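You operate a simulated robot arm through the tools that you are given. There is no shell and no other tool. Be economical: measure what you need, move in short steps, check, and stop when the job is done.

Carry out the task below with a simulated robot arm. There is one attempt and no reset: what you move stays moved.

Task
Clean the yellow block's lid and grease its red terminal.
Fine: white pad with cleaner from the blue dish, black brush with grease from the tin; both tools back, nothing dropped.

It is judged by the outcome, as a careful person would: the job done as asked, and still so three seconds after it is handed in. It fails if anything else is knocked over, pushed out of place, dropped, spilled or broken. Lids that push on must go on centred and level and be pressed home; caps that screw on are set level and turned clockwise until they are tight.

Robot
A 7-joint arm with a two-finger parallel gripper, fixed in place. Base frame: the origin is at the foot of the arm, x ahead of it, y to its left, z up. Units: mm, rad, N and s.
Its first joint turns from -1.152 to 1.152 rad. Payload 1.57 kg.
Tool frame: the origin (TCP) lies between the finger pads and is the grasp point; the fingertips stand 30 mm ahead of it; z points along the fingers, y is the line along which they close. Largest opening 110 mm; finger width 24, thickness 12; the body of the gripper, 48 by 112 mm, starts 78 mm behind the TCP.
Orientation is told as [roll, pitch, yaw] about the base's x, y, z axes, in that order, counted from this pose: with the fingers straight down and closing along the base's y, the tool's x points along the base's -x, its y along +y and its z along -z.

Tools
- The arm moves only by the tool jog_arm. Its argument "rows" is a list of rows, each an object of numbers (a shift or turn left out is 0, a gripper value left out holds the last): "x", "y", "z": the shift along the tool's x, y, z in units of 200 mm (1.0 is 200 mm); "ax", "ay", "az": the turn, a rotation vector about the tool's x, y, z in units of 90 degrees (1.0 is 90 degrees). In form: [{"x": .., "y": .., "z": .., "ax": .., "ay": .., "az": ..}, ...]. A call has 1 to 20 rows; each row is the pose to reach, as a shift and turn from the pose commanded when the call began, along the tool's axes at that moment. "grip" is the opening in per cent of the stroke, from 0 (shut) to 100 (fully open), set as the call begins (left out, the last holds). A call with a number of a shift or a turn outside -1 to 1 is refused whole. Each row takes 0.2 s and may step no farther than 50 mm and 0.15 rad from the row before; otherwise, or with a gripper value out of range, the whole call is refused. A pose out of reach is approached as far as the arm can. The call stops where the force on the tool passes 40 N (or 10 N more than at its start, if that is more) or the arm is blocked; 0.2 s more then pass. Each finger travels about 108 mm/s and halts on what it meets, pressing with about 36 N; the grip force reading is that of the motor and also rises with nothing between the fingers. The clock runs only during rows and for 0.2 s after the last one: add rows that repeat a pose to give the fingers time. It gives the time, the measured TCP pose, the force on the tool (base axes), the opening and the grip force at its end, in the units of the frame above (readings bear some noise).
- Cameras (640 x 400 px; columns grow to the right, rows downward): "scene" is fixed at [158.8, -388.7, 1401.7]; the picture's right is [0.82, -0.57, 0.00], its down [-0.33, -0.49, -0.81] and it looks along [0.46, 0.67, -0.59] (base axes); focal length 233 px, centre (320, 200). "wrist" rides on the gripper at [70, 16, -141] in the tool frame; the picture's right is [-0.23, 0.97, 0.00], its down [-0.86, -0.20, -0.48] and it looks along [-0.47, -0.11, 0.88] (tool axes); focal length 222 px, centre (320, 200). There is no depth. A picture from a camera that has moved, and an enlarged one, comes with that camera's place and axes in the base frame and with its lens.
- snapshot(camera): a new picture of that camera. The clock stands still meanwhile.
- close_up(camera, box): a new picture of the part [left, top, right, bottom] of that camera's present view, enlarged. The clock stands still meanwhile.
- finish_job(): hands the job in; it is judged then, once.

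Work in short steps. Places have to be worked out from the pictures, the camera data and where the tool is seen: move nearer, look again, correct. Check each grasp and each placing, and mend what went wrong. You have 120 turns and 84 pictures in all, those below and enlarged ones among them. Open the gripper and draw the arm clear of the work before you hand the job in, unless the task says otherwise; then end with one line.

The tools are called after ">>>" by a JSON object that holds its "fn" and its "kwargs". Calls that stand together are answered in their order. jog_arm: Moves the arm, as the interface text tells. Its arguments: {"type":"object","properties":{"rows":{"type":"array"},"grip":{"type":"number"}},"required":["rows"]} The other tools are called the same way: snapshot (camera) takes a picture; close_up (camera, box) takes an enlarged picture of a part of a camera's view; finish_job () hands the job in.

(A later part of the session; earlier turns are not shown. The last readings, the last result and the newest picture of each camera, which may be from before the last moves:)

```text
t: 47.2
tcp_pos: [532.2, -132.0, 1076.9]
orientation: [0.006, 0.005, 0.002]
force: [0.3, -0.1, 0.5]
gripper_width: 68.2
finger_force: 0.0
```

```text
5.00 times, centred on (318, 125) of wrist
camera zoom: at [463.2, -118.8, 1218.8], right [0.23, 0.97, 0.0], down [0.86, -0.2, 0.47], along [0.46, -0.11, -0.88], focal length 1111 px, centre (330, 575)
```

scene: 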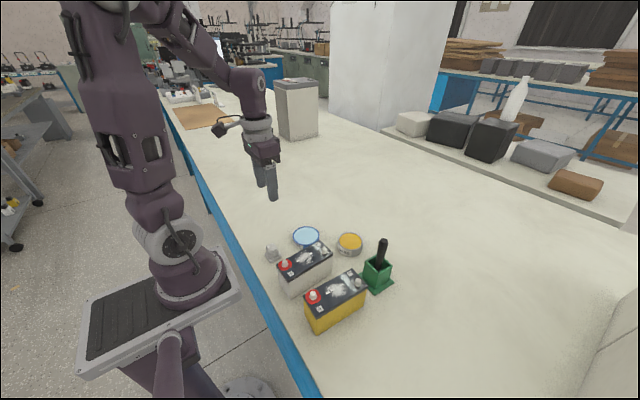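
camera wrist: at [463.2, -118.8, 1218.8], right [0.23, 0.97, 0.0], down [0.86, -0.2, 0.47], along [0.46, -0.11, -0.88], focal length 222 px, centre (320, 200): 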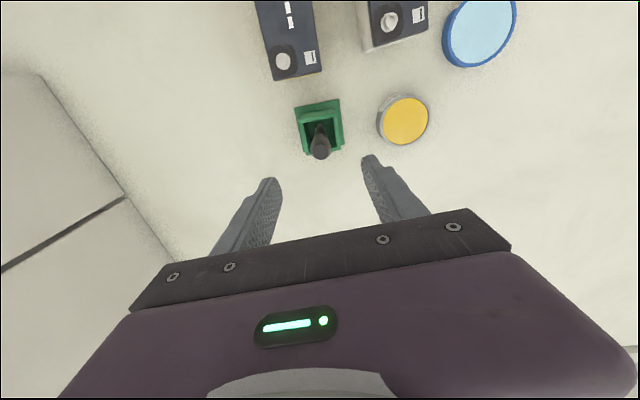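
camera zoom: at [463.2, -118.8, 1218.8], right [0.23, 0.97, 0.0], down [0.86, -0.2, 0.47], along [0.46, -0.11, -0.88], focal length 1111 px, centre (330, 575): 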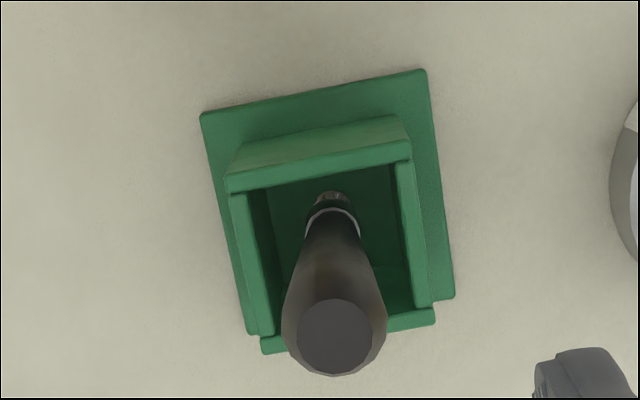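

Both views show the handle image lines pointing to the vertical vanishing point, so the brush is upright, at ≈(536,-133), top ≈961, rim of holder 878. I descend around the handle partly and check.

>>> {"fn": "jog_arm", "kwargs": {"rows": [{"x": -0.018, "y": -0.007, "z": 0.15}, {"x": -0.018, "y": -0.007, "z": 0.3}, {"x": -0.018, "y": -0.007, "z": 0.45}, {"x": -0.018, "y": -0.007, "z": 0.56}, {"x": -0.018, "y": -0.007, "z": 0.56}]}}

>>> {"fn": "close_up", "kwargs": {"camera": "wrist", "box": [220, 80, 420, 215]}}

>>> {"fn": "close_up", "kwargs": {"camera": "scene", "box": [330, 220, 410, 290]}}

```text
t: 48.4
tcp_pos: [535.2, -132.6, 964.4]
orientation: [0.004, 0.005, 0.003]
force: [-0.1, -0.5, -0.2]
gripper_width: 67.8
finger_force: 0.0
```

```text
2.96 times, centred on (320, 148) of wrist
camera zoom: at [465.8, -118.3, 1106.1], right [0.23, 0.97, 0.0], down [0.86, -0.2, 0.47], along [0.46, -0.11, -0.88], focal length 658 px, centre (320, 356)
```

zoom: 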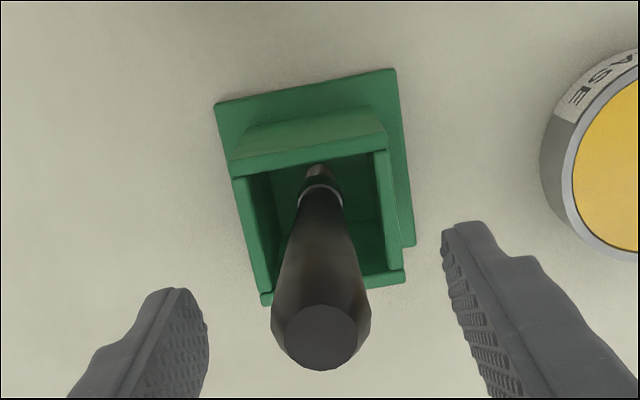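

```text
5.71 times, centred on (370, 255) of scene
camera zoom: at [158.8, -388.7, 1401.7], right [0.82, -0.57, 0.0], down [-0.33, -0.49, -0.81], along [0.46, 0.67, -0.59], focal length 1333 px, centre (34, -114)
```

zoom: 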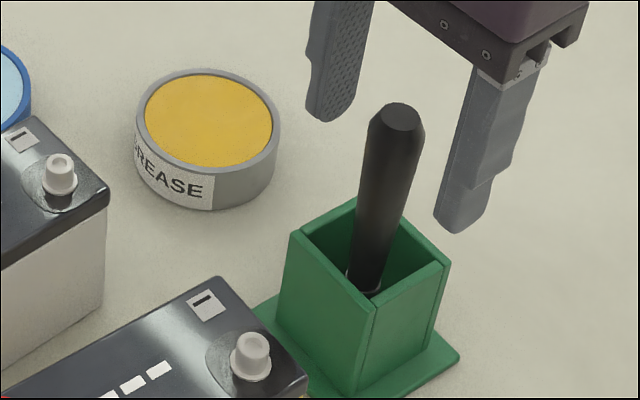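

The handle is between the fingers at ≈(536,-134.5). I descend 40 mm and close.

>>> {"fn": "jog_arm", "kwargs": {"rows": [{"x": -0.004, "y": -0.008, "z": 0.08}, {"x": -0.004, "y": -0.008, "z": 0.16}, {"x": -0.004, "y": -0.008, "z": 0.19}, {"x": -0.004, "y": -0.008, "z": 0.19}]}}

>>> {"fn": "jog_arm", "kwargs": {"rows": [{"x": 0}, {"x": 0}, {"x": 0}, {"x": 0}], "grip": 0}}

>>> {"fn": "close_up", "kwargs": {"camera": "wrist", "box": [220, 80, 420, 215]}}

>>> {"fn": "close_up", "kwargs": {"camera": "scene", "box": [330, 220, 410, 290]}}

```text
t: 49.4
tcp_pos: [534.0, -132.7, 925.1]
orientation: [0.003, 0.005, 0.0]
force: [-0.2, -0.1, -0.7]
gripper_width: 68.3
finger_force: 0.0
```

```text
t: 50.4
tcp_pos: [535.1, -133.4, 926.7]
orientation: [0.003, 0.003, 0.002]
force: [-0.2, -0.2, 0.3]
gripper_width: 23.2
finger_force: 35.7
```

```text
2.96 times, centred on (320, 148) of wrist
camera zoom: at [466.9, -119.0, 1069.0], right [0.23, 0.97, 0.0], down [0.86, -0.2, 0.47], along [0.46, -0.11, -0.88], focal length 658 px, centre (320, 356)
```

zoom: 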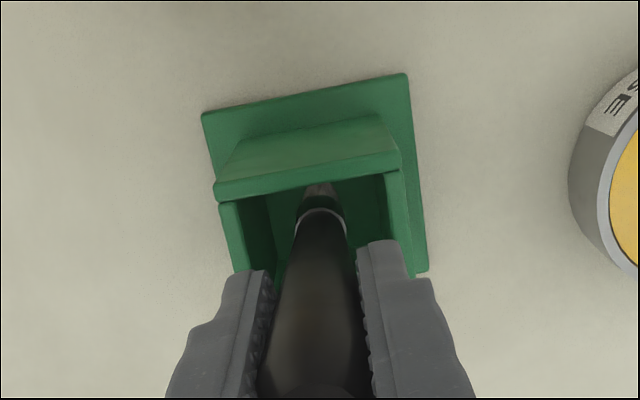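

```text
5.71 times, centred on (370, 255) of scene
camera zoom: at [158.8, -388.7, 1401.7], right [0.82, -0.57, 0.0], down [-0.33, -0.49, -0.81], along [0.46, 0.67, -0.59], focal length 1333 px, centre (34, -114)
```

zoom: 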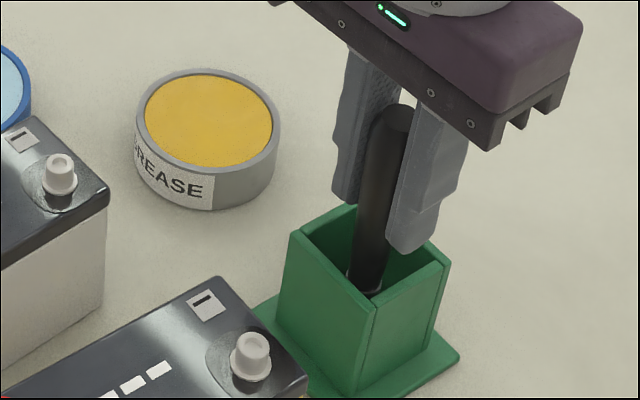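

Gripped at 23 mm. Grasp pose noted: TCP (535,-133.3,926). I lift slowly to clear the holder.

>>> {"fn": "jog_arm", "kwargs": {"rows": [{"z": -0.02}, {"z": -0.05}, {"z": -0.1}, {"z": -0.16}, {"z": -0.22}, {"z": -0.28}, {"z": -0.34}, {"z": -0.4}, {"z": -0.46}, {"z": -0.52}, {"z": -0.58}, {"z": -0.6}, {"z": -0.6}]}}

>>> {"fn": "snapshot", "kwargs": {"camera": "wrist"}}

>>> {"fn": "close_up", "kwargs": {"camera": "scene", "box": [310, 180, 430, 285]}}

```text
t: 53.2
tcp_pos: [535.6, -133.8, 1046.5]
orientation: [0.003, 0.005, 0.002]
force: [0.6, -0.1, -0.1]
gripper_width: 22.9
finger_force: 35.6
```

```text
42 pictures are left
camera wrist: at [467.4, -120.0, 1188.0], right [0.23, 0.97, 0.0], down [0.86, -0.2, 0.47], along [0.46, -0.11, -0.88], focal length 222 px, centre (320, 200)
```

wrist: 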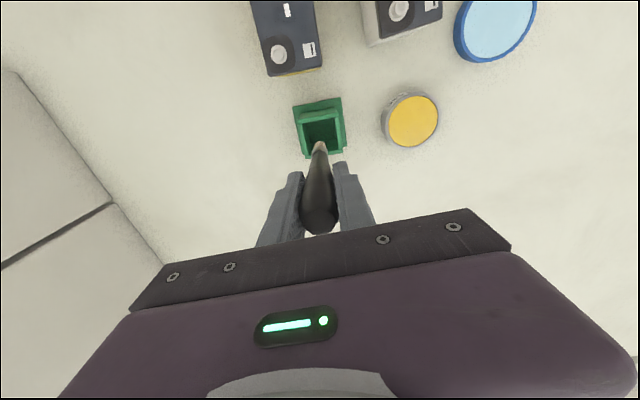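

```text
3.81 times, centred on (370, 232) of scene
camera zoom: at [158.8, -388.7, 1401.7], right [0.82, -0.57, 0.0], down [-0.33, -0.49, -0.81], along [0.46, 0.67, -0.59], focal length 888 px, centre (130, 76)
```

zoom: 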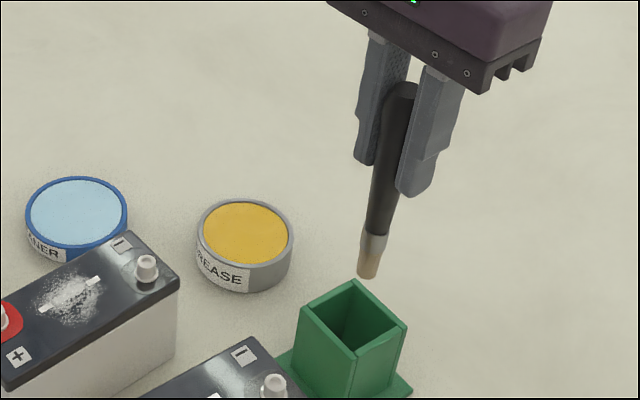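

The brush is held upright; its tip is ~126 mm below the TCP. Grease surface centre ≈(552,6,835). I move there and descend to just above it.

>>> {"fn": "jog_arm", "kwargs": {"rows": [{"x": -0.01, "y": 0.08}, {"x": -0.02, "y": 0.18}, {"x": -0.035, "y": 0.3}, {"x": -0.05, "y": 0.42}, {"x": -0.065, "y": 0.54}, {"x": -0.08, "y": 0.64}, {"x": -0.0825, "y": 0.7}, {"x": -0.0825, "y": 0.7, "z": 0.1}, {"x": -0.0825, "y": 0.7, "z": 0.2}, {"x": -0.0825, "y": 0.7, "z": 0.3}, {"x": -0.0825, "y": 0.7, "z": 0.37}, {"x": -0.0825, "y": 0.7, "z": 0.37}]}}

>>> {"fn": "close_up", "kwargs": {"camera": "wrist", "box": [220, 80, 420, 215]}}

>>> {"fn": "close_up", "kwargs": {"camera": "scene", "box": [310, 190, 400, 265]}}

```text
t: 55.8
tcp_pos: [551.9, 6.4, 971.5]
orientation: [0.004, 0.005, 0.001]
force: [-0.2, -0.3, -1.0]
gripper_width: 23.0
finger_force: 35.5
```

```text
2.96 times, centred on (320, 148) of wrist
camera zoom: at [482.8, 20.0, 1113.5], right [0.23, 0.97, 0.0], down [0.86, -0.2, 0.47], along [0.46, -0.11, -0.88], focal length 658 px, centre (320, 356)
```

zoom: 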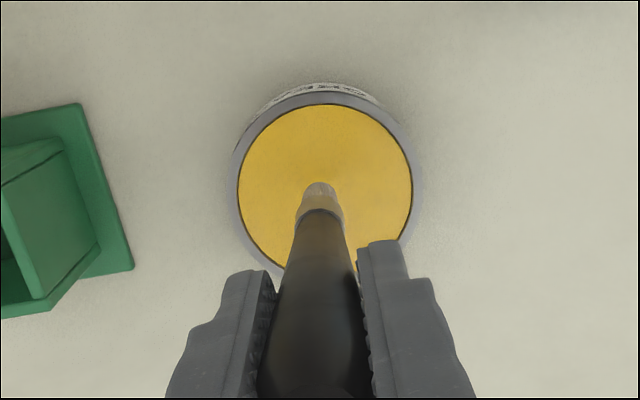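

```text
5.33 times, centred on (355, 228) of scene
camera zoom: at [158.8, -388.7, 1401.7], right [0.82, -0.57, 0.0], down [-0.33, -0.49, -0.81], along [0.46, 0.67, -0.59], focal length 1244 px, centre (133, 53)
```

zoom: 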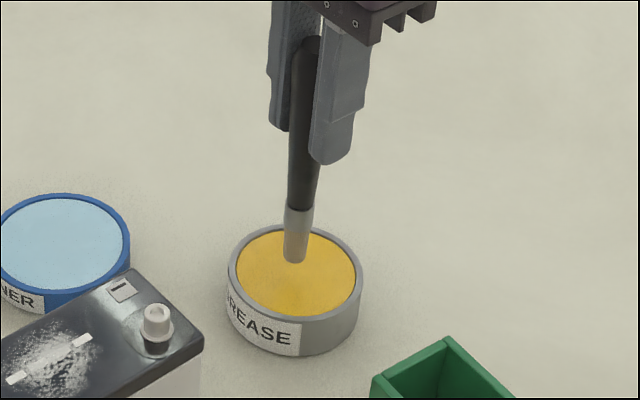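

Centred. I lower in steps, watching the force.

>>> {"fn": "jog_arm", "kwargs": {"rows": [{"z": 0.015}, {"z": 0.03}, {"z": 0.03}]}}

>>> {"fn": "jog_arm", "kwargs": {"rows": [{"z": 0.005}, {"z": 0.01}, {"z": 0.01}]}}

>>> {"fn": "jog_arm", "kwargs": {"rows": [{"z": 0.005}, {"z": 0.005}]}}

>>> {"fn": "close_up", "kwargs": {"camera": "scene", "box": [310, 190, 400, 265]}}

```text
t: 56.6
tcp_pos: [551.6, 7.0, 966.1]
orientation: [0.003, 0.005, 0.002]
force: [0.0, 0.4, 0.2]
gripper_width: 23.4
finger_force: 35.6
```

```text
t: 57.4
tcp_pos: [551.2, 6.1, 964.5]
orientation: [0.003, 0.004, 0.004]
force: [-0.2, -0.3, -1.3]
gripper_width: 23.4
finger_force: 35.5
```

```text
t: 58.0
tcp_pos: [551.8, 6.7, 963.8]
orientation: [0.004, 0.007, 0.002]
force: [0.4, -0.1, -0.5]
gripper_width: 23.5
finger_force: 35.8
```

```text
5.33 times, centred on (355, 228) of scene
camera zoom: at [158.8, -388.7, 1401.7], right [0.82, -0.57, 0.0], down [-0.33, -0.49, -0.81], along [0.46, 0.67, -0.59], focal length 1244 px, centre (133, 53)
```

zoom: 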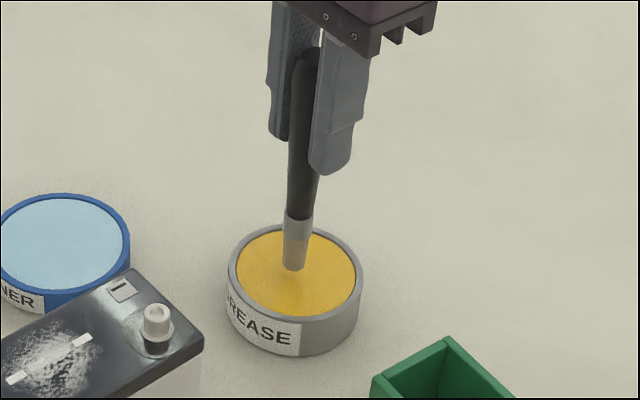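

Tip still ~2 mm above; continue.

>>> {"fn": "jog_arm", "kwargs": {"rows": [{"z": 0.005}, {"z": 0.01}, {"z": 0.01}]}}

>>> {"fn": "jog_arm", "kwargs": {"rows": [{"z": 0.005}, {"z": 0.01}, {"z": 0.01}]}}

>>> {"fn": "close_up", "kwargs": {"camera": "scene", "box": [310, 190, 400, 265]}}

```text
t: 58.8
tcp_pos: [552.0, 4.3, 962.1]
orientation: [0.004, 0.005, 0.003]
force: [-0.1, 0.1, 0.2]
gripper_width: 23.7
finger_force: 35.5
```

```text
t: 59.6
tcp_pos: [550.8, 6.9, 960.5]
orientation: [0.004, 0.006, 0.001]
force: [1.0, -0.1, -0.1]
gripper_width: 23.0
finger_force: 36.2
```

```text
5.33 times, centred on (355, 228) of scene
camera zoom: at [158.8, -388.7, 1401.7], right [0.82, -0.57, 0.0], down [-0.33, -0.49, -0.81], along [0.46, 0.67, -0.59], focal length 1244 px, centre (133, 53)
```

zoom: 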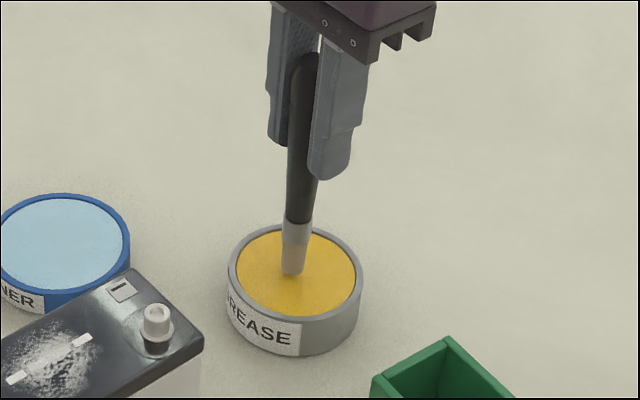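

>>> {"fn": "jog_arm", "kwargs": {"rows": [{"z": 0.005}, {"z": 0.008}, {"z": 0.008}]}}

>>> {"fn": "jog_arm", "kwargs": {"rows": [{"z": 0.004}, {"z": 0.007}, {"z": 0.007}]}}

>>> {"fn": "jog_arm", "kwargs": {"rows": [{"z": 0.004}, {"z": 0.006}, {"z": 0.006}]}}

```text
t: 60.4
tcp_pos: [551.2, 6.5, 959.4]
orientation: [0.003, 0.005, 0.002]
force: [-0.1, -0.4, -0.7]
gripper_width: 23.6
finger_force: 36.0
```

```text
t: 61.2
tcp_pos: [552.3, 6.4, 957.7]
orientation: [0.004, 0.005, 0.003]
force: [-0.6, -0.6, -0.5]
gripper_width: 23.5
finger_force: 35.5
```

```text
t: 62.0
tcp_pos: [551.9, 5.8, 955.2]
orientation: [0.004, 0.007, 0.002]
force: [0.4, -1.3, -0.4]
gripper_width: 23.5
finger_force: 35.9
```

>>> {"fn": "close_up", "kwargs": {"camera": "scene", "box": [330, 220, 370, 253]}}

```text
12.12 times, centred on (350, 236) of scene
camera zoom: at [158.8, -388.7, 1401.7], right [0.82, -0.57, 0.0], down [-0.33, -0.49, -0.81], along [0.46, 0.67, -0.59], focal length 2827 px, centre (-44, -242)
```

zoom: 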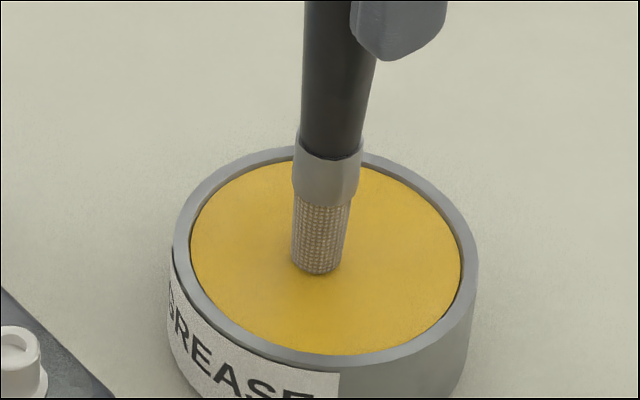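

>>> {"fn": "jog_arm", "kwargs": {"rows": [{"z": 0.004}, {"z": 0.008}, {"z": 0.008}]}}

>>> {"fn": "jog_arm", "kwargs": {"rows": [{"z": 0.004}, {"z": 0.008}, {"z": 0.008}]}}

>>> {"fn": "close_up", "kwargs": {"camera": "scene", "box": [330, 220, 370, 253]}}

```text
t: 62.8
tcp_pos: [553.4, 5.7, 955.0]
orientation: [0.002, 0.005, 0.002]
force: [-2.8, 0.0, 19.7]
gripper_width: 23.3
finger_force: 35.6
```

```text
t: 63.6
tcp_pos: [552.0, 6.6, 953.8]
orientation: [0.005, 0.004, 0.002]
force: [0.3, 0.6, 23.8]
gripper_width: 24.0
finger_force: 35.9
```

```text
12.12 times, centred on (350, 236) of scene
camera zoom: at [158.4, -388.7, 1401.8], right [0.82, -0.57, 0.0], down [-0.33, -0.49, -0.81], along [0.46, 0.67, -0.59], focal length 2827 px, centre (-44, -242)
```

zoom: 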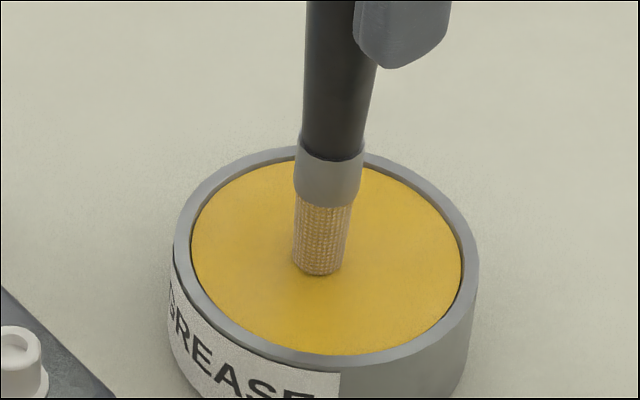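

Contact (20–24 N), bristles are tinted with grease. I lift out and check.

>>> {"fn": "jog_arm", "kwargs": {"rows": [{"z": -0.03}, {"z": -0.1}, {"z": -0.2}, {"z": -0.3}, {"z": -0.4}, {"z": -0.46}, {"z": -0.46}]}}

>>> {"fn": "close_up", "kwargs": {"camera": "scene", "box": [320, 190, 380, 240]}}

```text
t: 65.2
tcp_pos: [550.6, 6.8, 1045.9]
orientation: [0.005, 0.004, 0.001]
force: [0.0, -0.5, 0.0]
gripper_width: 24.2
finger_force: 35.7
```

```text
8.00 times, centred on (350, 215) of scene
camera zoom: at [158.8, -388.7, 1401.7], right [0.82, -0.57, 0.0], down [-0.33, -0.49, -0.81], along [0.46, 0.67, -0.59], focal length 1866 px, centre (80, 80)
```

zoom: 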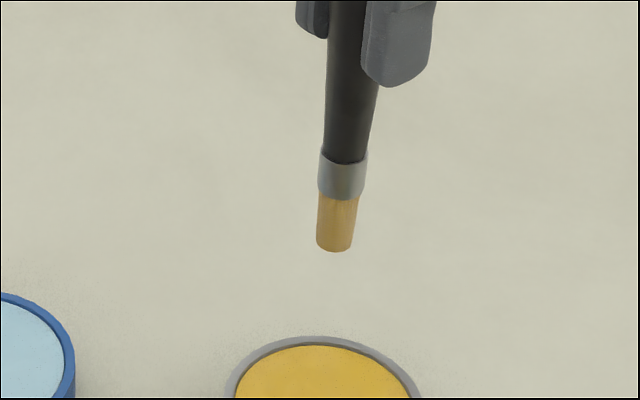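

Bristles carry grease. The red terminal's post top is at ≈(321.7,-125,905). I raise further and carry the brush above it.

>>> {"fn": "jog_arm", "kwargs": {"rows": [{"z": -0.08}, {"z": -0.13}, {"x": 0.08, "y": -0.05, "z": -0.13}, {"x": 0.18, "y": -0.1, "z": -0.13}, {"x": 0.3, "y": -0.17, "z": -0.13}, {"x": 0.42, "y": -0.24, "z": -0.13}, {"x": 0.54, "y": -0.31, "z": -0.13}, {"x": 0.66, "y": -0.38, "z": -0.13}, {"x": 0.78, "y": -0.45, "z": -0.13}, {"x": 0.88, "y": -0.51, "z": -0.13}, {"x": 0.95, "y": -0.55, "z": -0.13}]}}

>>> {"fn": "jog_arm", "kwargs": {"rows": [{"x": 0.08, "y": -0.05}, {"x": 0.16, "y": -0.09}, {"x": 0.19, "y": -0.11}, {"x": 0.19, "y": -0.11}]}}

>>> {"fn": "close_up", "kwargs": {"camera": "wrist", "box": [220, 60, 420, 210]}}

>>> {"fn": "close_up", "kwargs": {"camera": "scene", "box": [270, 230, 366, 310]}}

```text
t: 67.6
tcp_pos: [362.7, -102.9, 1070.9]
orientation: [0.004, 0.005, 0.002]
force: [-0.4, -0.3, -0.8]
gripper_width: 23.9
finger_force: 36.5
```

```text
t: 68.6
tcp_pos: [325.4, -125.2, 1071.8]
orientation: [0.004, 0.005, 0.001]
force: [0.0, 0.4, 0.0]
gripper_width: 23.7
finger_force: 35.6
```

```text
2.67 times, centred on (320, 135) of wrist
camera zoom: at [255.4, -112.0, 1213.7], right [0.23, 0.97, 0.0], down [0.86, -0.2, 0.47], along [0.46, -0.11, -0.88], focal length 592 px, centre (320, 373)
```

zoom: 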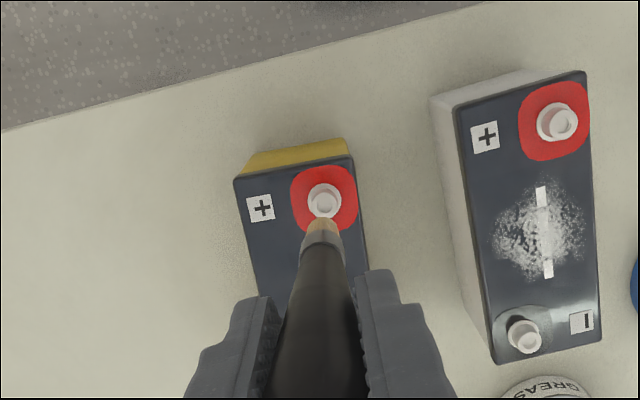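

```text
5.00 times, centred on (318, 270) of scene
camera zoom: at [158.8, -388.7, 1401.7], right [0.82, -0.57, 0.0], down [-0.33, -0.49, -0.81], along [0.46, 0.67, -0.59], focal length 1166 px, centre (330, -150)
```

zoom: 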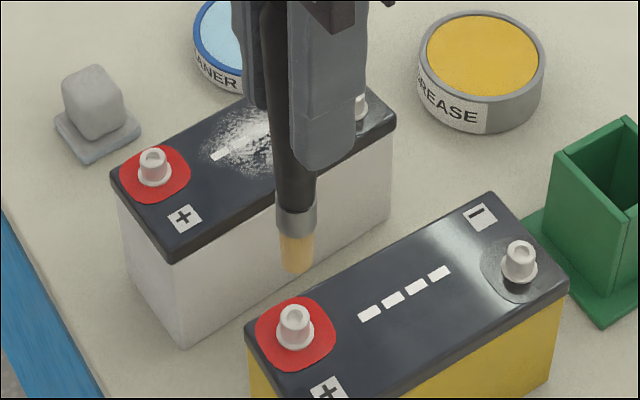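

The tip is at ≈(322,-126), almost right above the post (322,-124.5). I nudge +1.5 mm in y and descend 36 mm.

>>> {"fn": "jog_arm", "kwargs": {"rows": [{"y": 0.007, "z": 0.06}, {"y": 0.007, "z": 0.12}, {"y": 0.007, "z": 0.17}, {"y": 0.007, "z": 0.175}, {"y": 0.007, "z": 0.175}]}}

>>> {"fn": "close_up", "kwargs": {"camera": "wrist", "box": [260, 70, 380, 150]}}

>>> {"fn": "close_up", "kwargs": {"camera": "scene", "box": [290, 260, 338, 308]}}

```text
t: 69.8
tcp_pos: [323.8, -124.8, 1036.9]
orientation: [0.004, 0.005, 0.002]
force: [-0.9, 0.5, -0.2]
gripper_width: 24.0
finger_force: 36.7
```

```text
5.00 times, centred on (320, 110) of wrist
camera zoom: at [255.6, -110.8, 1178.1], right [0.23, 0.97, 0.0], down [0.86, -0.2, 0.47], along [0.46, -0.11, -0.88], focal length 1111 px, centre (320, 650)
```

zoom: 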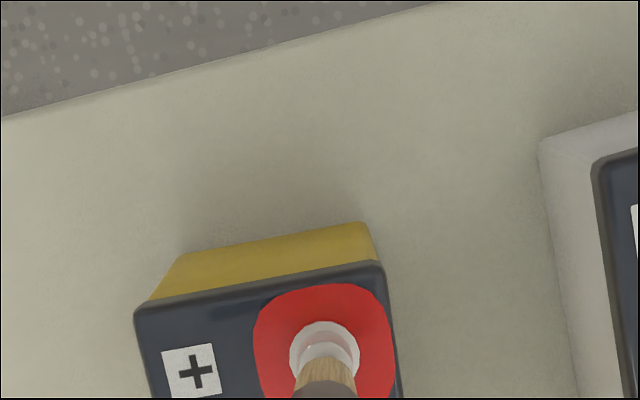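

```text
8.33 times, centred on (314, 284) of scene
camera zoom: at [158.8, -388.7, 1401.7], right [0.82, -0.57, 0.0], down [-0.33, -0.49, -0.81], along [0.46, 0.67, -0.59], focal length 1944 px, centre (370, -500)
```

zoom: 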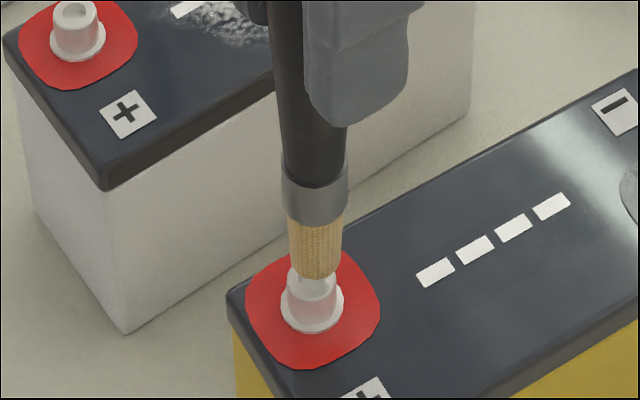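

Tip aligned over the post. Lower in fine steps to contact.

>>> {"fn": "jog_arm", "kwargs": {"rows": [{"z": 0.01}, {"z": 0.02}, {"z": 0.02}]}}

>>> {"fn": "jog_arm", "kwargs": {"rows": [{"z": 0.004}, {"z": 0.008}, {"z": 0.008}]}}

>>> {"fn": "jog_arm", "kwargs": {"rows": [{"z": 0.004}, {"z": 0.007}, {"z": 0.007}]}}

>>> {"fn": "close_up", "kwargs": {"camera": "scene", "box": [290, 260, 338, 308]}}

```text
t: 70.6
tcp_pos: [324.7, -124.5, 1032.2]
orientation: [0.004, 0.005, 0.004]
force: [0.1, 0.2, -0.1]
gripper_width: 23.9
finger_force: 36.6
```

```text
t: 71.4
tcp_pos: [325.2, -123.5, 1030.3]
orientation: [0.003, 0.006, 0.003]
force: [0.5, -0.4, -0.4]
gripper_width: 23.9
finger_force: 36.1
```

```text
t: 72.2
tcp_pos: [324.8, -124.5, 1030.0]
orientation: [0.004, 0.004, 0.003]
force: [-0.2, -0.5, -0.7]
gripper_width: 24.0
finger_force: 36.1
```

```text
8.33 times, centred on (314, 284) of scene
camera zoom: at [158.8, -388.7, 1401.7], right [0.82, -0.57, 0.0], down [-0.33, -0.49, -0.81], along [0.46, 0.67, -0.59], focal length 1944 px, centre (370, -500)
```

zoom: 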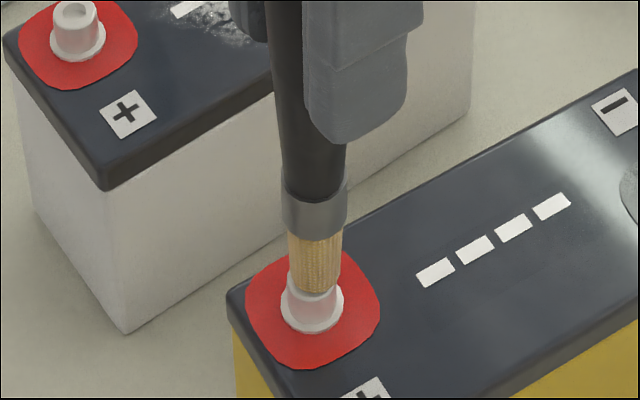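

>>> {"fn": "jog_arm", "kwargs": {"rows": [{"z": 0.004}, {"z": 0.007}, {"z": 0.007}]}}

>>> {"fn": "jog_arm", "kwargs": {"rows": [{"z": 0.004}, {"z": 0.006}, {"z": 0.006}]}}

>>> {"fn": "jog_arm", "kwargs": {"rows": [{"z": 0.003}, {"z": 0.006}, {"z": 0.006}]}}

>>> {"fn": "close_up", "kwargs": {"camera": "scene", "box": [290, 260, 338, 308]}}

```text
t: 73.0
tcp_pos: [323.8, -124.7, 1028.7]
orientation: [0.005, 0.005, 0.003]
force: [0.5, -0.6, -1.1]
gripper_width: 23.6
finger_force: 36.1
```

```text
t: 73.8
tcp_pos: [324.2, -124.1, 1027.5]
orientation: [0.003, 0.005, 0.001]
force: [0.3, 0.5, 9.3]
gripper_width: 23.8
finger_force: 36.1
```

```text
t: 74.6
tcp_pos: [324.8, -123.8, 1027.0]
orientation: [0.001, 0.003, 0.003]
force: [2.4, -0.4, 23.6]
gripper_width: 23.9
finger_force: 36.4
```

```text
8.33 times, centred on (314, 284) of scene
camera zoom: at [158.6, -388.6, 1401.8], right [0.82, -0.57, 0.0], down [-0.33, -0.49, -0.81], along [0.46, 0.67, -0.59], focal length 1944 px, centre (370, -500)
```

zoom: 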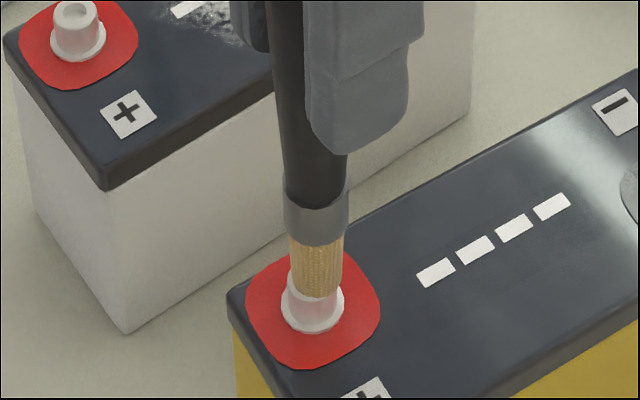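

Contact on the post. I ease off slightly, brush with small ±2 mm strokes, then lift and look.

>>> {"fn": "jog_arm", "kwargs": {"rows": [{"z": -0.004}, {"x": 0.01, "z": -0.004}, {"x": 0, "z": -0.004}, {"x": -0.01, "z": -0.004}, {"x": 0, "z": -0.004}, {"y": 0.01, "z": -0.004}, {"y": 0, "z": -0.004}, {"y": -0.01, "z": -0.004}, {"z": -0.004}, {"z": -0.004}]}}

>>> {"fn": "jog_arm", "kwargs": {"rows": [{"z": -0.03}, {"z": -0.1}, {"z": -0.2}, {"z": -0.25}, {"z": -0.25}]}}

>>> {"fn": "close_up", "kwargs": {"camera": "scene", "box": [290, 260, 338, 308]}}

```text
t: 76.8
tcp_pos: [323.5, -124.2, 1025.8]
orientation: [0.002, 0.006, 0.001]
force: [0.7, 0.1, 0.4]
gripper_width: 24.0
finger_force: 36.3
```

```text
t: 78.0
tcp_pos: [324.4, -125.9, 1078.0]
orientation: [0.003, 0.005, 0.002]
force: [-0.3, 0.0, -0.4]
gripper_width: 24.0
finger_force: 35.9
```

```text
8.33 times, centred on (314, 284) of scene
camera zoom: at [158.8, -388.7, 1401.7], right [0.82, -0.57, 0.0], down [-0.33, -0.49, -0.81], along [0.46, 0.67, -0.59], focal length 1944 px, centre (370, -500)
```

zoom: 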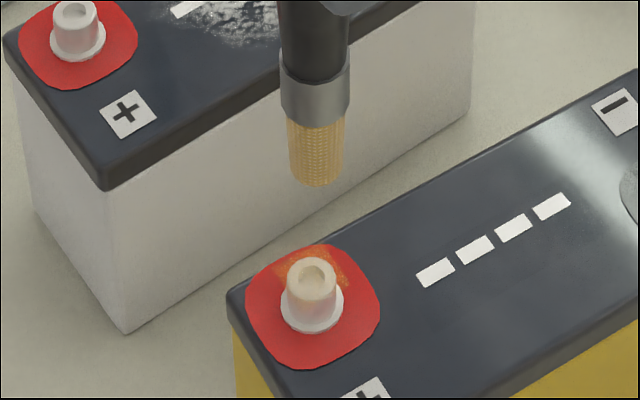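

The post top has some grease, but only lightly. I go down again for a second, more thorough pass.

>>> {"fn": "jog_arm", "kwargs": {"rows": [{"z": 0.08}, {"z": 0.16}, {"z": 0.22}, {"z": 0.24}, {"z": 0.247}, {"z": 0.247}]}}

>>> {"fn": "jog_arm", "kwargs": {"rows": [{"z": 0.003}, {"z": 0.003}]}}

```text
t: 79.4
tcp_pos: [325.6, -124.7, 1027.8]
orientation: [0.003, 0.006, 0.002]
force: [0.3, -0.1, 0.5]
gripper_width: 23.8
finger_force: 35.9
```

```text
t: 80.0
tcp_pos: [325.4, -125.8, 1026.3]
orientation: [0.004, 0.007, 0.001]
force: [0.8, 0.2, -0.8]
gripper_width: 23.9
finger_force: 35.9
```

>>> {"fn": "jog_arm", "kwargs": {"rows": [{"z": 0.003}, {"z": 0.003}]}}

>>> {"fn": "jog_arm", "kwargs": {"rows": [{"z": 0.003}, {"z": 0.003}]}}

```text
t: 80.6
tcp_pos: [324.4, -124.7, 1027.5]
orientation: [0.004, 0.005, 0.001]
force: [0.4, 0.4, -0.9]
gripper_width: 24.0
finger_force: 36.3
```

```text
t: 81.2
tcp_pos: [325.0, -125.8, 1025.6]
orientation: [0.004, 0.006, 0.002]
force: [0.1, -0.1, 0.0]
gripper_width: 24.1
finger_force: 36.0
```

>>> {"fn": "jog_arm", "kwargs": {"rows": [{"z": 0.003}, {"z": 0.003}]}}

>>> {"fn": "jog_arm", "kwargs": {"rows": [{"z": 0.003}, {"z": 0.003}]}}

```text
t: 81.8
tcp_pos: [325.2, -124.9, 1025.2]
orientation: [0.002, 0.005, 0.002]
force: [-1.4, 0.8, 13.0]
gripper_width: 24.0
finger_force: 36.5
```

```text
t: 82.4
tcp_pos: [324.1, -126.0, 1023.6]
orientation: [0.002, 0.004, 0.001]
force: [2.0, -1.2, 25.0]
gripper_width: 24.2
finger_force: 36.0
```

Contact at 25 N; ease 0.3 mm and brush in small strokes around the post top.

>>> {"fn": "jog_arm", "kwargs": {"rows": [{"z": -0.002}, {"x": 0.01, "z": -0.002}, {"x": 0.02, "z": -0.002}, {"x": 0.01, "z": -0.002}, {"x": 0, "z": -0.002}, {"x": -0.015, "z": -0.002}, {"x": 0, "z": -0.002}, {"y": 0.01, "z": -0.002}, {"y": 0.02, "z": -0.002}, {"y": 0.01, "z": -0.002}, {"y": 0, "z": -0.002}, {"y": -0.015, "z": -0.002}, {"y": 0, "z": -0.002}, {"z": -0.002}, {"z": -0.002}]}}

>>> {"fn": "jog_arm", "kwargs": {"rows": [{"z": -0.03}, {"z": -0.1}, {"z": -0.2}, {"z": -0.25}, {"z": -0.25}]}}

>>> {"fn": "close_up", "kwargs": {"camera": "scene", "box": [290, 260, 338, 308]}}

```text
t: 85.6
tcp_pos: [323.6, -126.0, 1024.6]
orientation: [0.002, 0.004, 0.001]
force: [-0.9, 0.1, -0.4]
gripper_width: 24.0
finger_force: 36.1
```

```text
t: 86.8
tcp_pos: [322.5, -125.6, 1075.8]
orientation: [0.002, 0.005, 0.0]
force: [-0.2, 0.0, 0.3]
gripper_width: 23.8
finger_force: 36.0
```

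```text
8.33 times, centred on (314, 284) of scene
camera zoom: at [158.8, -388.7, 1401.7], right [0.82, -0.57, 0.0], down [-0.33, -0.49, -0.81], along [0.46, 0.67, -0.59], focal length 1944 px, centre (370, -500)
```

zoom: 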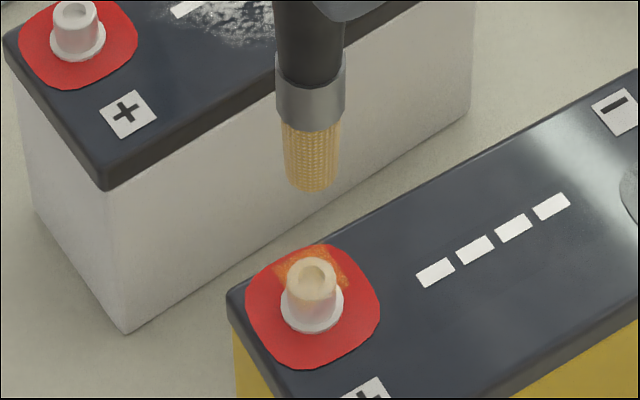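

More grease now. I look from the wrist camera to check coverage all round the post.

>>> {"fn": "jog_arm", "kwargs": {"rows": [{"x": -0.1}, {"x": -0.22}, {"x": -0.22}]}}

>>> {"fn": "close_up", "kwargs": {"camera": "wrist", "box": [270, 30, 366, 100]}}

>>> {"fn": "close_up", "kwargs": {"camera": "scene", "box": [298, 280, 330, 304]}}

```text
t: 87.6
tcp_pos: [368.5, -124.9, 1075.1]
orientation: [0.005, 0.006, 0.001]
force: [0.0, -0.6, -0.6]
gripper_width: 24.4
finger_force: 35.6
```

```text
5.71 times, centred on (318, 65) of wrist
camera zoom: at [298.7, -111.0, 1217.2], right [0.23, 0.97, 0.0], down [0.86, -0.2, 0.47], along [0.46, -0.11, -0.88], focal length 1269 px, centre (331, 971)
```

zoom: 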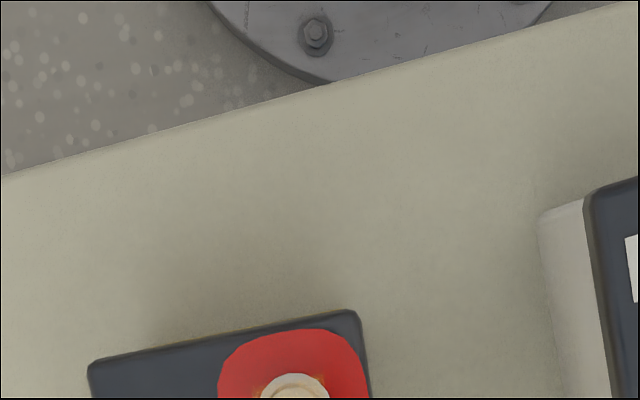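

```text
16.00 times, centred on (314, 292) of scene
camera zoom: at [158.8, -388.7, 1401.7], right [0.82, -0.57, 0.0], down [-0.33, -0.49, -0.81], along [0.46, 0.67, -0.59], focal length 3732 px, centre (416, -1272)
```

zoom: 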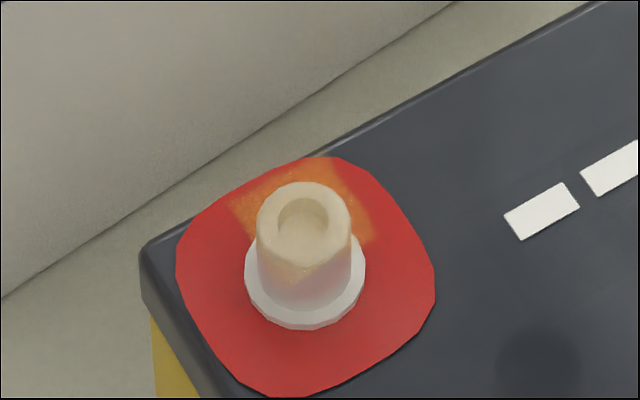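

The grease forms a ~16 mm patch on the post top but still looks thin. I go back for a third pass with more strokes.

>>> {"fn": "jog_arm", "kwargs": {"rows": [{"x": 0.11}, {"x": 0.22}, {"x": 0.22, "z": 0.1}, {"x": 0.22, "z": 0.2}, {"x": 0.22, "z": 0.245}, {"x": 0.22, "z": 0.25}, {"x": 0.22, "z": 0.25}]}}

>>> {"fn": "jog_arm", "kwargs": {"rows": [{"z": 0.003}, {"z": 0.003}]}}

>>> {"fn": "jog_arm", "kwargs": {"rows": [{"z": 0.003}, {"z": 0.003}]}}

```text
t: 89.2
tcp_pos: [324.4, -124.8, 1024.6]
orientation: [0.004, 0.003, 0.003]
force: [-0.2, -0.1, -0.1]
gripper_width: 24.0
finger_force: 35.8
```

```text
t: 89.8
tcp_pos: [324.6, -125.4, 1024.6]
orientation: [0.005, 0.006, 0.001]
force: [-1.0, 0.0, -0.7]
gripper_width: 24.1
finger_force: 36.0
```

```text
t: 90.4
tcp_pos: [323.3, -126.0, 1022.9]
orientation: [0.005, 0.005, 0.001]
force: [-1.0, 0.3, 14.5]
gripper_width: 24.0
finger_force: 36.0
```

Contact 14.5 N; brush around with strokes ±4 mm without easing.

>>> {"fn": "jog_arm", "kwargs": {"rows": [{"x": 0.01}, {"x": 0.02}, {"x": 0.01, "y": 0.01}, {"x": 0, "y": 0.02}, {"x": -0.01, "y": 0.01}, {"x": -0.02}, {"x": -0.01, "y": -0.01}, {"x": 0, "y": -0.02}, {"x": 0.01, "y": -0.01}, {"x": 0.02}, {"x": 0.015, "y": 0.015}, {"x": 0, "y": 0.02}, {"x": -0.015, "y": 0.015}, {"x": -0.02, "y": 0}, {"x": -0.015, "y": -0.015}, {"x": 0, "y": -0.02}, {"x": 0.015, "y": -0.015}, {"x": 0, "y": 0}, {"x": 0}]}}

>>> {"fn": "close_up", "kwargs": {"camera": "scene", "box": [290, 260, 338, 308]}}

```text
t: 94.4
tcp_pos: [324.0, -124.5, 1022.9]
orientation: [0.002, 0.007, 0.002]
force: [-0.8, -0.1, 3.4]
gripper_width: 24.2
finger_force: 36.1
```

```text
8.33 times, centred on (314, 284) of scene
camera zoom: at [158.7, -388.7, 1401.7], right [0.82, -0.57, 0.0], down [-0.33, -0.49, -0.81], along [0.46, 0.67, -0.59], focal length 1944 px, centre (370, -500)
```

zoom: 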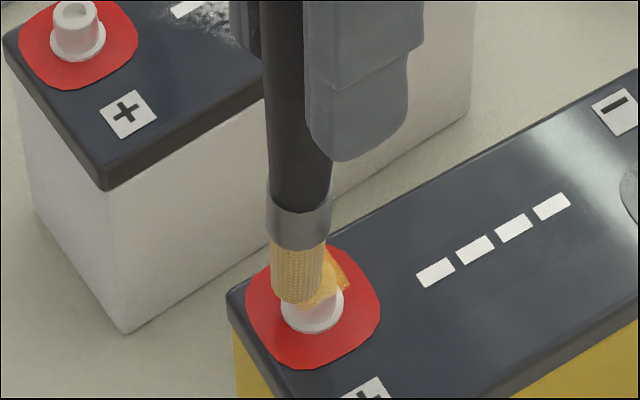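

The brush pivoted slightly in the fingers, and the grease is clearly thicker. I lift and inspect.

>>> {"fn": "jog_arm", "kwargs": {"rows": [{"z": -0.03}, {"z": -0.1}, {"z": -0.2}, {"z": -0.27}, {"z": -0.27}]}}

>>> {"fn": "close_up", "kwargs": {"camera": "scene", "box": [280, 240, 340, 300]}}

>>> {"fn": "close_up", "kwargs": {"camera": "wrist", "box": [250, 60, 390, 210]}}

```text
t: 95.6
tcp_pos: [323.2, -126.3, 1077.9]
orientation: [0.004, 0.005, 0.003]
force: [-0.5, 0.2, -0.2]
gripper_width: 24.2
finger_force: 36.3
```

```text
6.67 times, centred on (310, 270) of scene
camera zoom: at [158.8, -388.7, 1401.7], right [0.82, -0.57, 0.0], down [-0.33, -0.49, -0.81], along [0.46, 0.67, -0.59], focal length 1555 px, centre (387, -267)
```

zoom: 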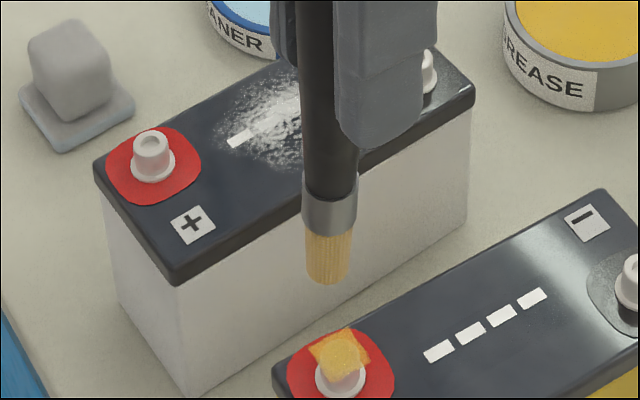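

```text
2.67 times, centred on (320, 135) of wrist
camera zoom: at [255.6, -112.4, 1219.2], right [0.23, 0.97, 0.0], down [0.86, -0.2, 0.47], along [0.46, -0.11, -0.88], focal length 592 px, centre (320, 373)
```

zoom: 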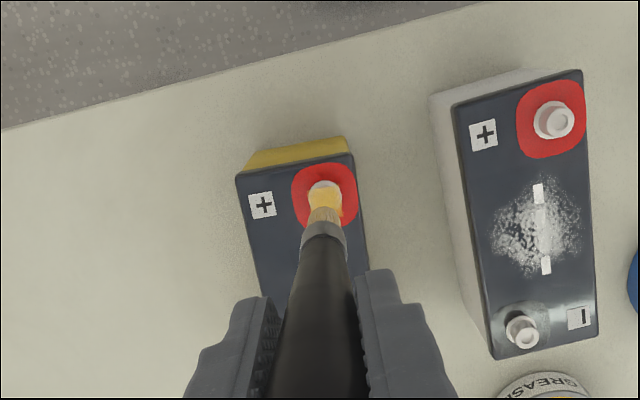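

The terminal is now well covered with opaque grease. I carry the brush back toward the holder at safe height.

>>> {"fn": "jog_arm", "kwargs": {"rows": [{"x": -0.08}, {"x": -0.18}, {"x": -0.3}, {"x": -0.42}, {"x": -0.54}, {"x": -0.66}, {"x": -0.78, "y": -0.01}, {"x": -0.9, "y": -0.025}, {"x": -1.0, "y": -0.035}]}}

>>> {"fn": "jog_arm", "kwargs": {"rows": [{"x": -0.03, "ay": -0.01}, {"x": -0.06, "ay": -0.025}, {"x": -0.06, "ay": -0.037}, {"x": -0.06, "ay": -0.037}]}}

>>> {"fn": "close_up", "kwargs": {"camera": "wrist", "box": [250, 80, 390, 210]}}

>>> {"fn": "close_up", "kwargs": {"camera": "scene", "box": [330, 180, 420, 285]}}

```text
t: 97.6
tcp_pos: [526.1, -131.2, 1075.5]
orientation: [0.004, 0.008, 0.001]
force: [0.6, 0.0, -0.5]
gripper_width: 24.3
finger_force: 36.2
```

```text
t: 98.6
tcp_pos: [536.1, -131.9, 1075.8]
orientation: [0.004, -0.052, 0.001]
force: [-0.2, -0.1, -0.4]
gripper_width: 24.0
finger_force: 36.1
```

```text
3.08 times, centred on (320, 145) of wrist
camera zoom: at [460.0, -117.5, 1213.5], right [0.23, 0.97, 0.01], down [0.83, -0.2, 0.52], along [0.51, -0.11, -0.85], focal length 684 px, centre (320, 369)
```

zoom: 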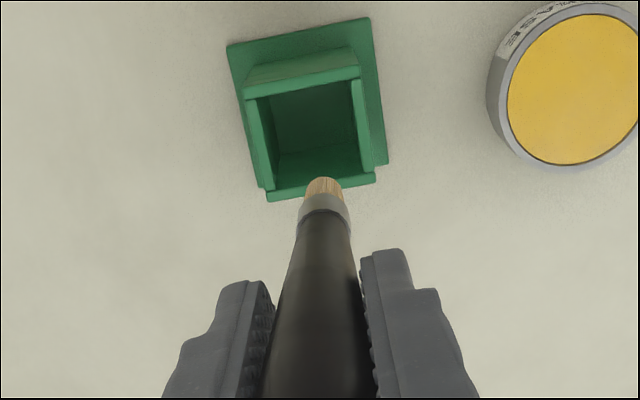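

```text
3.81 times, centred on (375, 232) of scene
camera zoom: at [158.8, -388.7, 1401.7], right [0.82, -0.57, 0.0], down [-0.33, -0.49, -0.81], along [0.46, 0.67, -0.59], focal length 888 px, centre (110, 76)
```

zoom: 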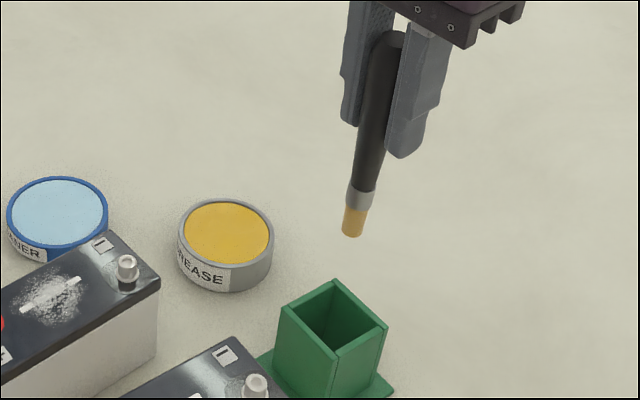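

Tip is now at ≈(536,-130.5); cup centre ≈(533.5,-135). I shift slightly and descend until the tip is just above the rim, then check.

>>> {"fn": "jog_arm", "kwargs": {"rows": [{"x": 0.009, "y": -0.017}, {"x": 0.015, "y": -0.017, "z": 0.1}, {"x": 0.02, "y": -0.017, "z": 0.2}, {"x": 0.025, "y": -0.017, "z": 0.3}, {"x": 0.025, "y": -0.017, "z": 0.3}]}}

>>> {"fn": "close_up", "kwargs": {"camera": "wrist", "box": [250, 80, 390, 210]}}

>>> {"fn": "close_up", "kwargs": {"camera": "scene", "box": [340, 220, 410, 290]}}

```text
t: 99.8
tcp_pos: [535.2, -135.8, 1015.8]
orientation: [0.004, -0.053, 0.003]
force: [0.0, 0.5, -0.9]
gripper_width: 23.9
finger_force: 35.8
```

```text
3.08 times, centred on (320, 145) of wrist
camera zoom: at [457.5, -122.0, 1154.0], right [0.23, 0.97, 0.01], down [0.83, -0.2, 0.52], along [0.51, -0.11, -0.85], focal length 684 px, centre (320, 369)
```

zoom: 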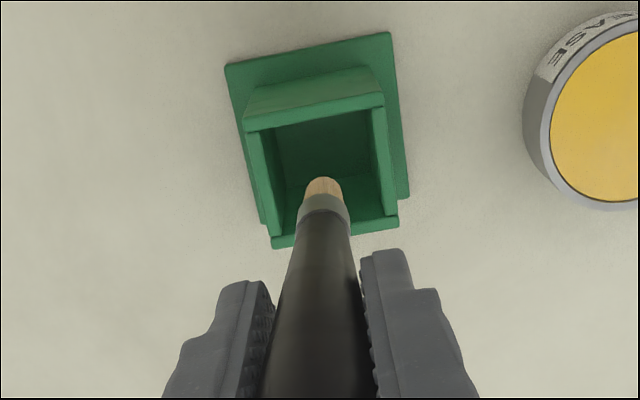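

```text
5.71 times, centred on (375, 255) of scene
camera zoom: at [158.8, -388.7, 1401.7], right [0.82, -0.57, 0.0], down [-0.33, -0.49, -0.81], along [0.46, 0.67, -0.59], focal length 1333 px, centre (6, -114)
```

zoom: 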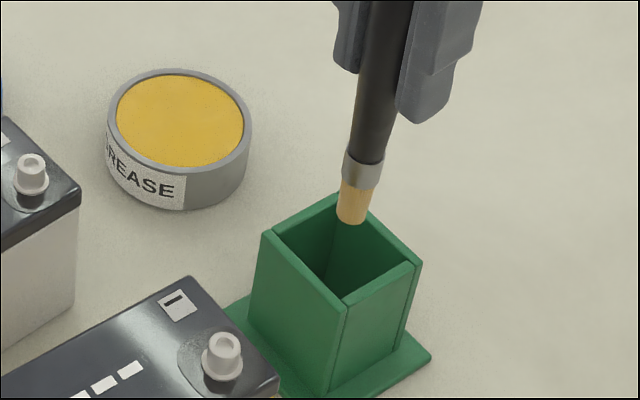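

Tip is over the cup centre. I lower slowly into the holder.

>>> {"fn": "jog_arm", "kwargs": {"rows": [{"x": 0.004, "z": 0.07}, {"x": 0.008, "z": 0.14}, {"x": 0.011, "z": 0.2}, {"x": 0.014, "z": 0.26}, {"x": 0.017, "z": 0.32}, {"x": 0.02, "z": 0.38}, {"x": 0.022, "z": 0.42}, {"x": 0.022, "z": 0.42}]}}

>>> {"fn": "close_up", "kwargs": {"camera": "scene", "box": [340, 220, 410, 290]}}

```text
t: 101.6
tcp_pos: [534.2, -136.4, 931.5]
orientation: [0.004, -0.053, 0.0]
force: [0.2, -0.3, -0.8]
gripper_width: 24.0
finger_force: 35.7
```

```text
5.71 times, centred on (375, 255) of scene
camera zoom: at [158.8, -388.7, 1401.7], right [0.82, -0.57, 0.0], down [-0.33, -0.49, -0.81], along [0.46, 0.67, -0.59], focal length 1333 px, centre (6, -114)
```

zoom: 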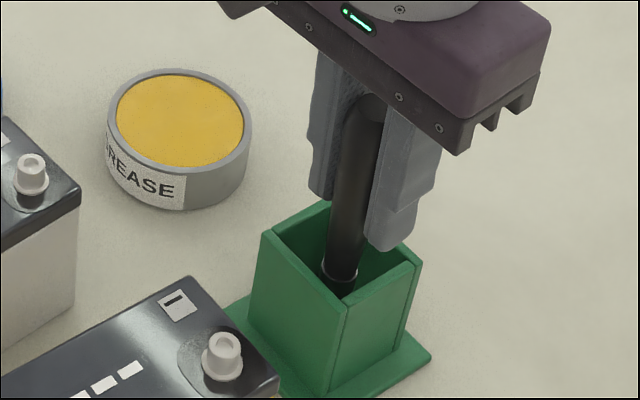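

Inside with no contact. Lower in small steps to the floor of the holder.

>>> {"fn": "jog_arm", "kwargs": {"rows": [{"z": 0.008}, {"z": 0.015}, {"z": 0.015}]}}

>>> {"fn": "jog_arm", "kwargs": {"rows": [{"z": 0.006}, {"z": 0.012}, {"z": 0.012}]}}

>>> {"fn": "jog_arm", "kwargs": {"rows": [{"z": 0.005}, {"z": 0.01}, {"z": 0.01}]}}

```text
t: 102.4
tcp_pos: [535.3, -136.0, 928.7]
orientation: [0.004, -0.051, 0.003]
force: [0.0, -0.6, -0.4]
gripper_width: 24.0
finger_force: 35.5
```

```text
t: 103.2
tcp_pos: [535.8, -135.1, 925.7]
orientation: [0.003, -0.05, 0.001]
force: [0.2, 1.1, -0.4]
gripper_width: 24.2
finger_force: 36.0
```

```text
t: 104.0
tcp_pos: [534.8, -134.0, 924.5]
orientation: [0.003, -0.053, 0.002]
force: [-0.3, 0.3, 0.6]
gripper_width: 23.9
finger_force: 36.2
```

>>> {"fn": "jog_arm", "kwargs": {"rows": [{"z": 0.004}, {"z": 0.008}, {"z": 0.008}]}}

>>> {"fn": "jog_arm", "kwargs": {"rows": [{"z": 0.004}, {"z": 0.006}, {"z": 0.006}]}}

>>> {"fn": "jog_arm", "kwargs": {"rows": [{"z": 0.003}, {"z": 0.006}, {"z": 0.006}]}}

```text
t: 104.8
tcp_pos: [535.7, -134.4, 922.3]
orientation: [0.004, -0.051, 0.001]
force: [-0.7, 0.0, 0.2]
gripper_width: 24.1
finger_force: 36.3
```

```text
t: 105.6
tcp_pos: [534.7, -135.1, 921.9]
orientation: [0.003, -0.052, 0.003]
force: [0.1, 0.4, -1.4]
gripper_width: 24.1
finger_force: 35.7
```

```text
t: 106.4
tcp_pos: [534.6, -134.3, 922.9]
orientation: [0.002, -0.054, 0.001]
force: [-3.1, 0.2, 22.5]
gripper_width: 24.3
finger_force: 36.0
```

Contact with the holder floor. I ease 0.4 mm and open the gripper gently, then look before rising.

>>> {"fn": "jog_arm", "kwargs": {"rows": [{"z": -0.003}, {"z": -0.003}, {"z": -0.003}, {"z": -0.003}], "grip": 62}}

>>> {"fn": "close_up", "kwargs": {"camera": "scene", "box": [340, 220, 410, 290]}}

>>> {"fn": "close_up", "kwargs": {"camera": "wrist", "box": [220, 80, 420, 215]}}

```text
t: 107.4
tcp_pos: [536.1, -135.1, 920.2]
orientation: [0.004, -0.052, 0.002]
force: [-0.1, -0.7, 0.5]
gripper_width: 68.6
finger_force: 0.1
```

```text
5.71 times, centred on (375, 255) of scene
camera zoom: at [158.8, -388.7, 1401.7], right [0.82, -0.57, 0.0], down [-0.33, -0.49, -0.81], along [0.46, 0.67, -0.59], focal length 1333 px, centre (6, -114)
```

zoom: 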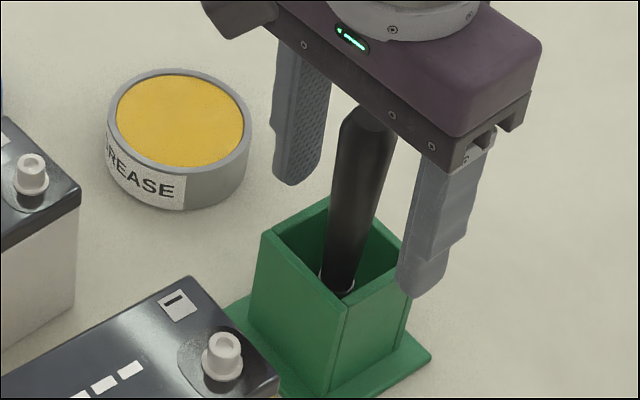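

```text
2.96 times, centred on (320, 148) of wrist
camera zoom: at [458.3, -120.5, 1058.0], right [0.23, 0.97, 0.01], down [0.83, -0.2, 0.52], along [0.51, -0.11, -0.85], focal length 658 px, centre (320, 356)
```

zoom: 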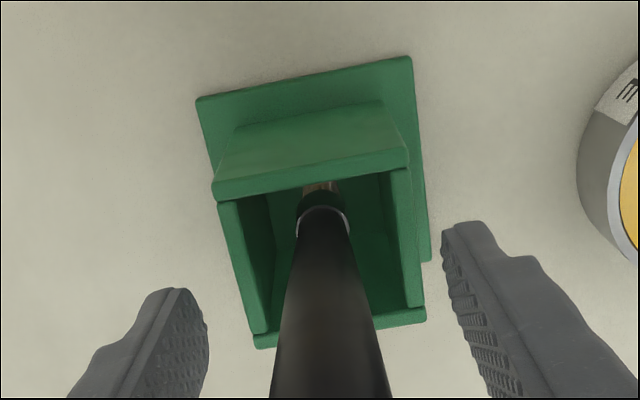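

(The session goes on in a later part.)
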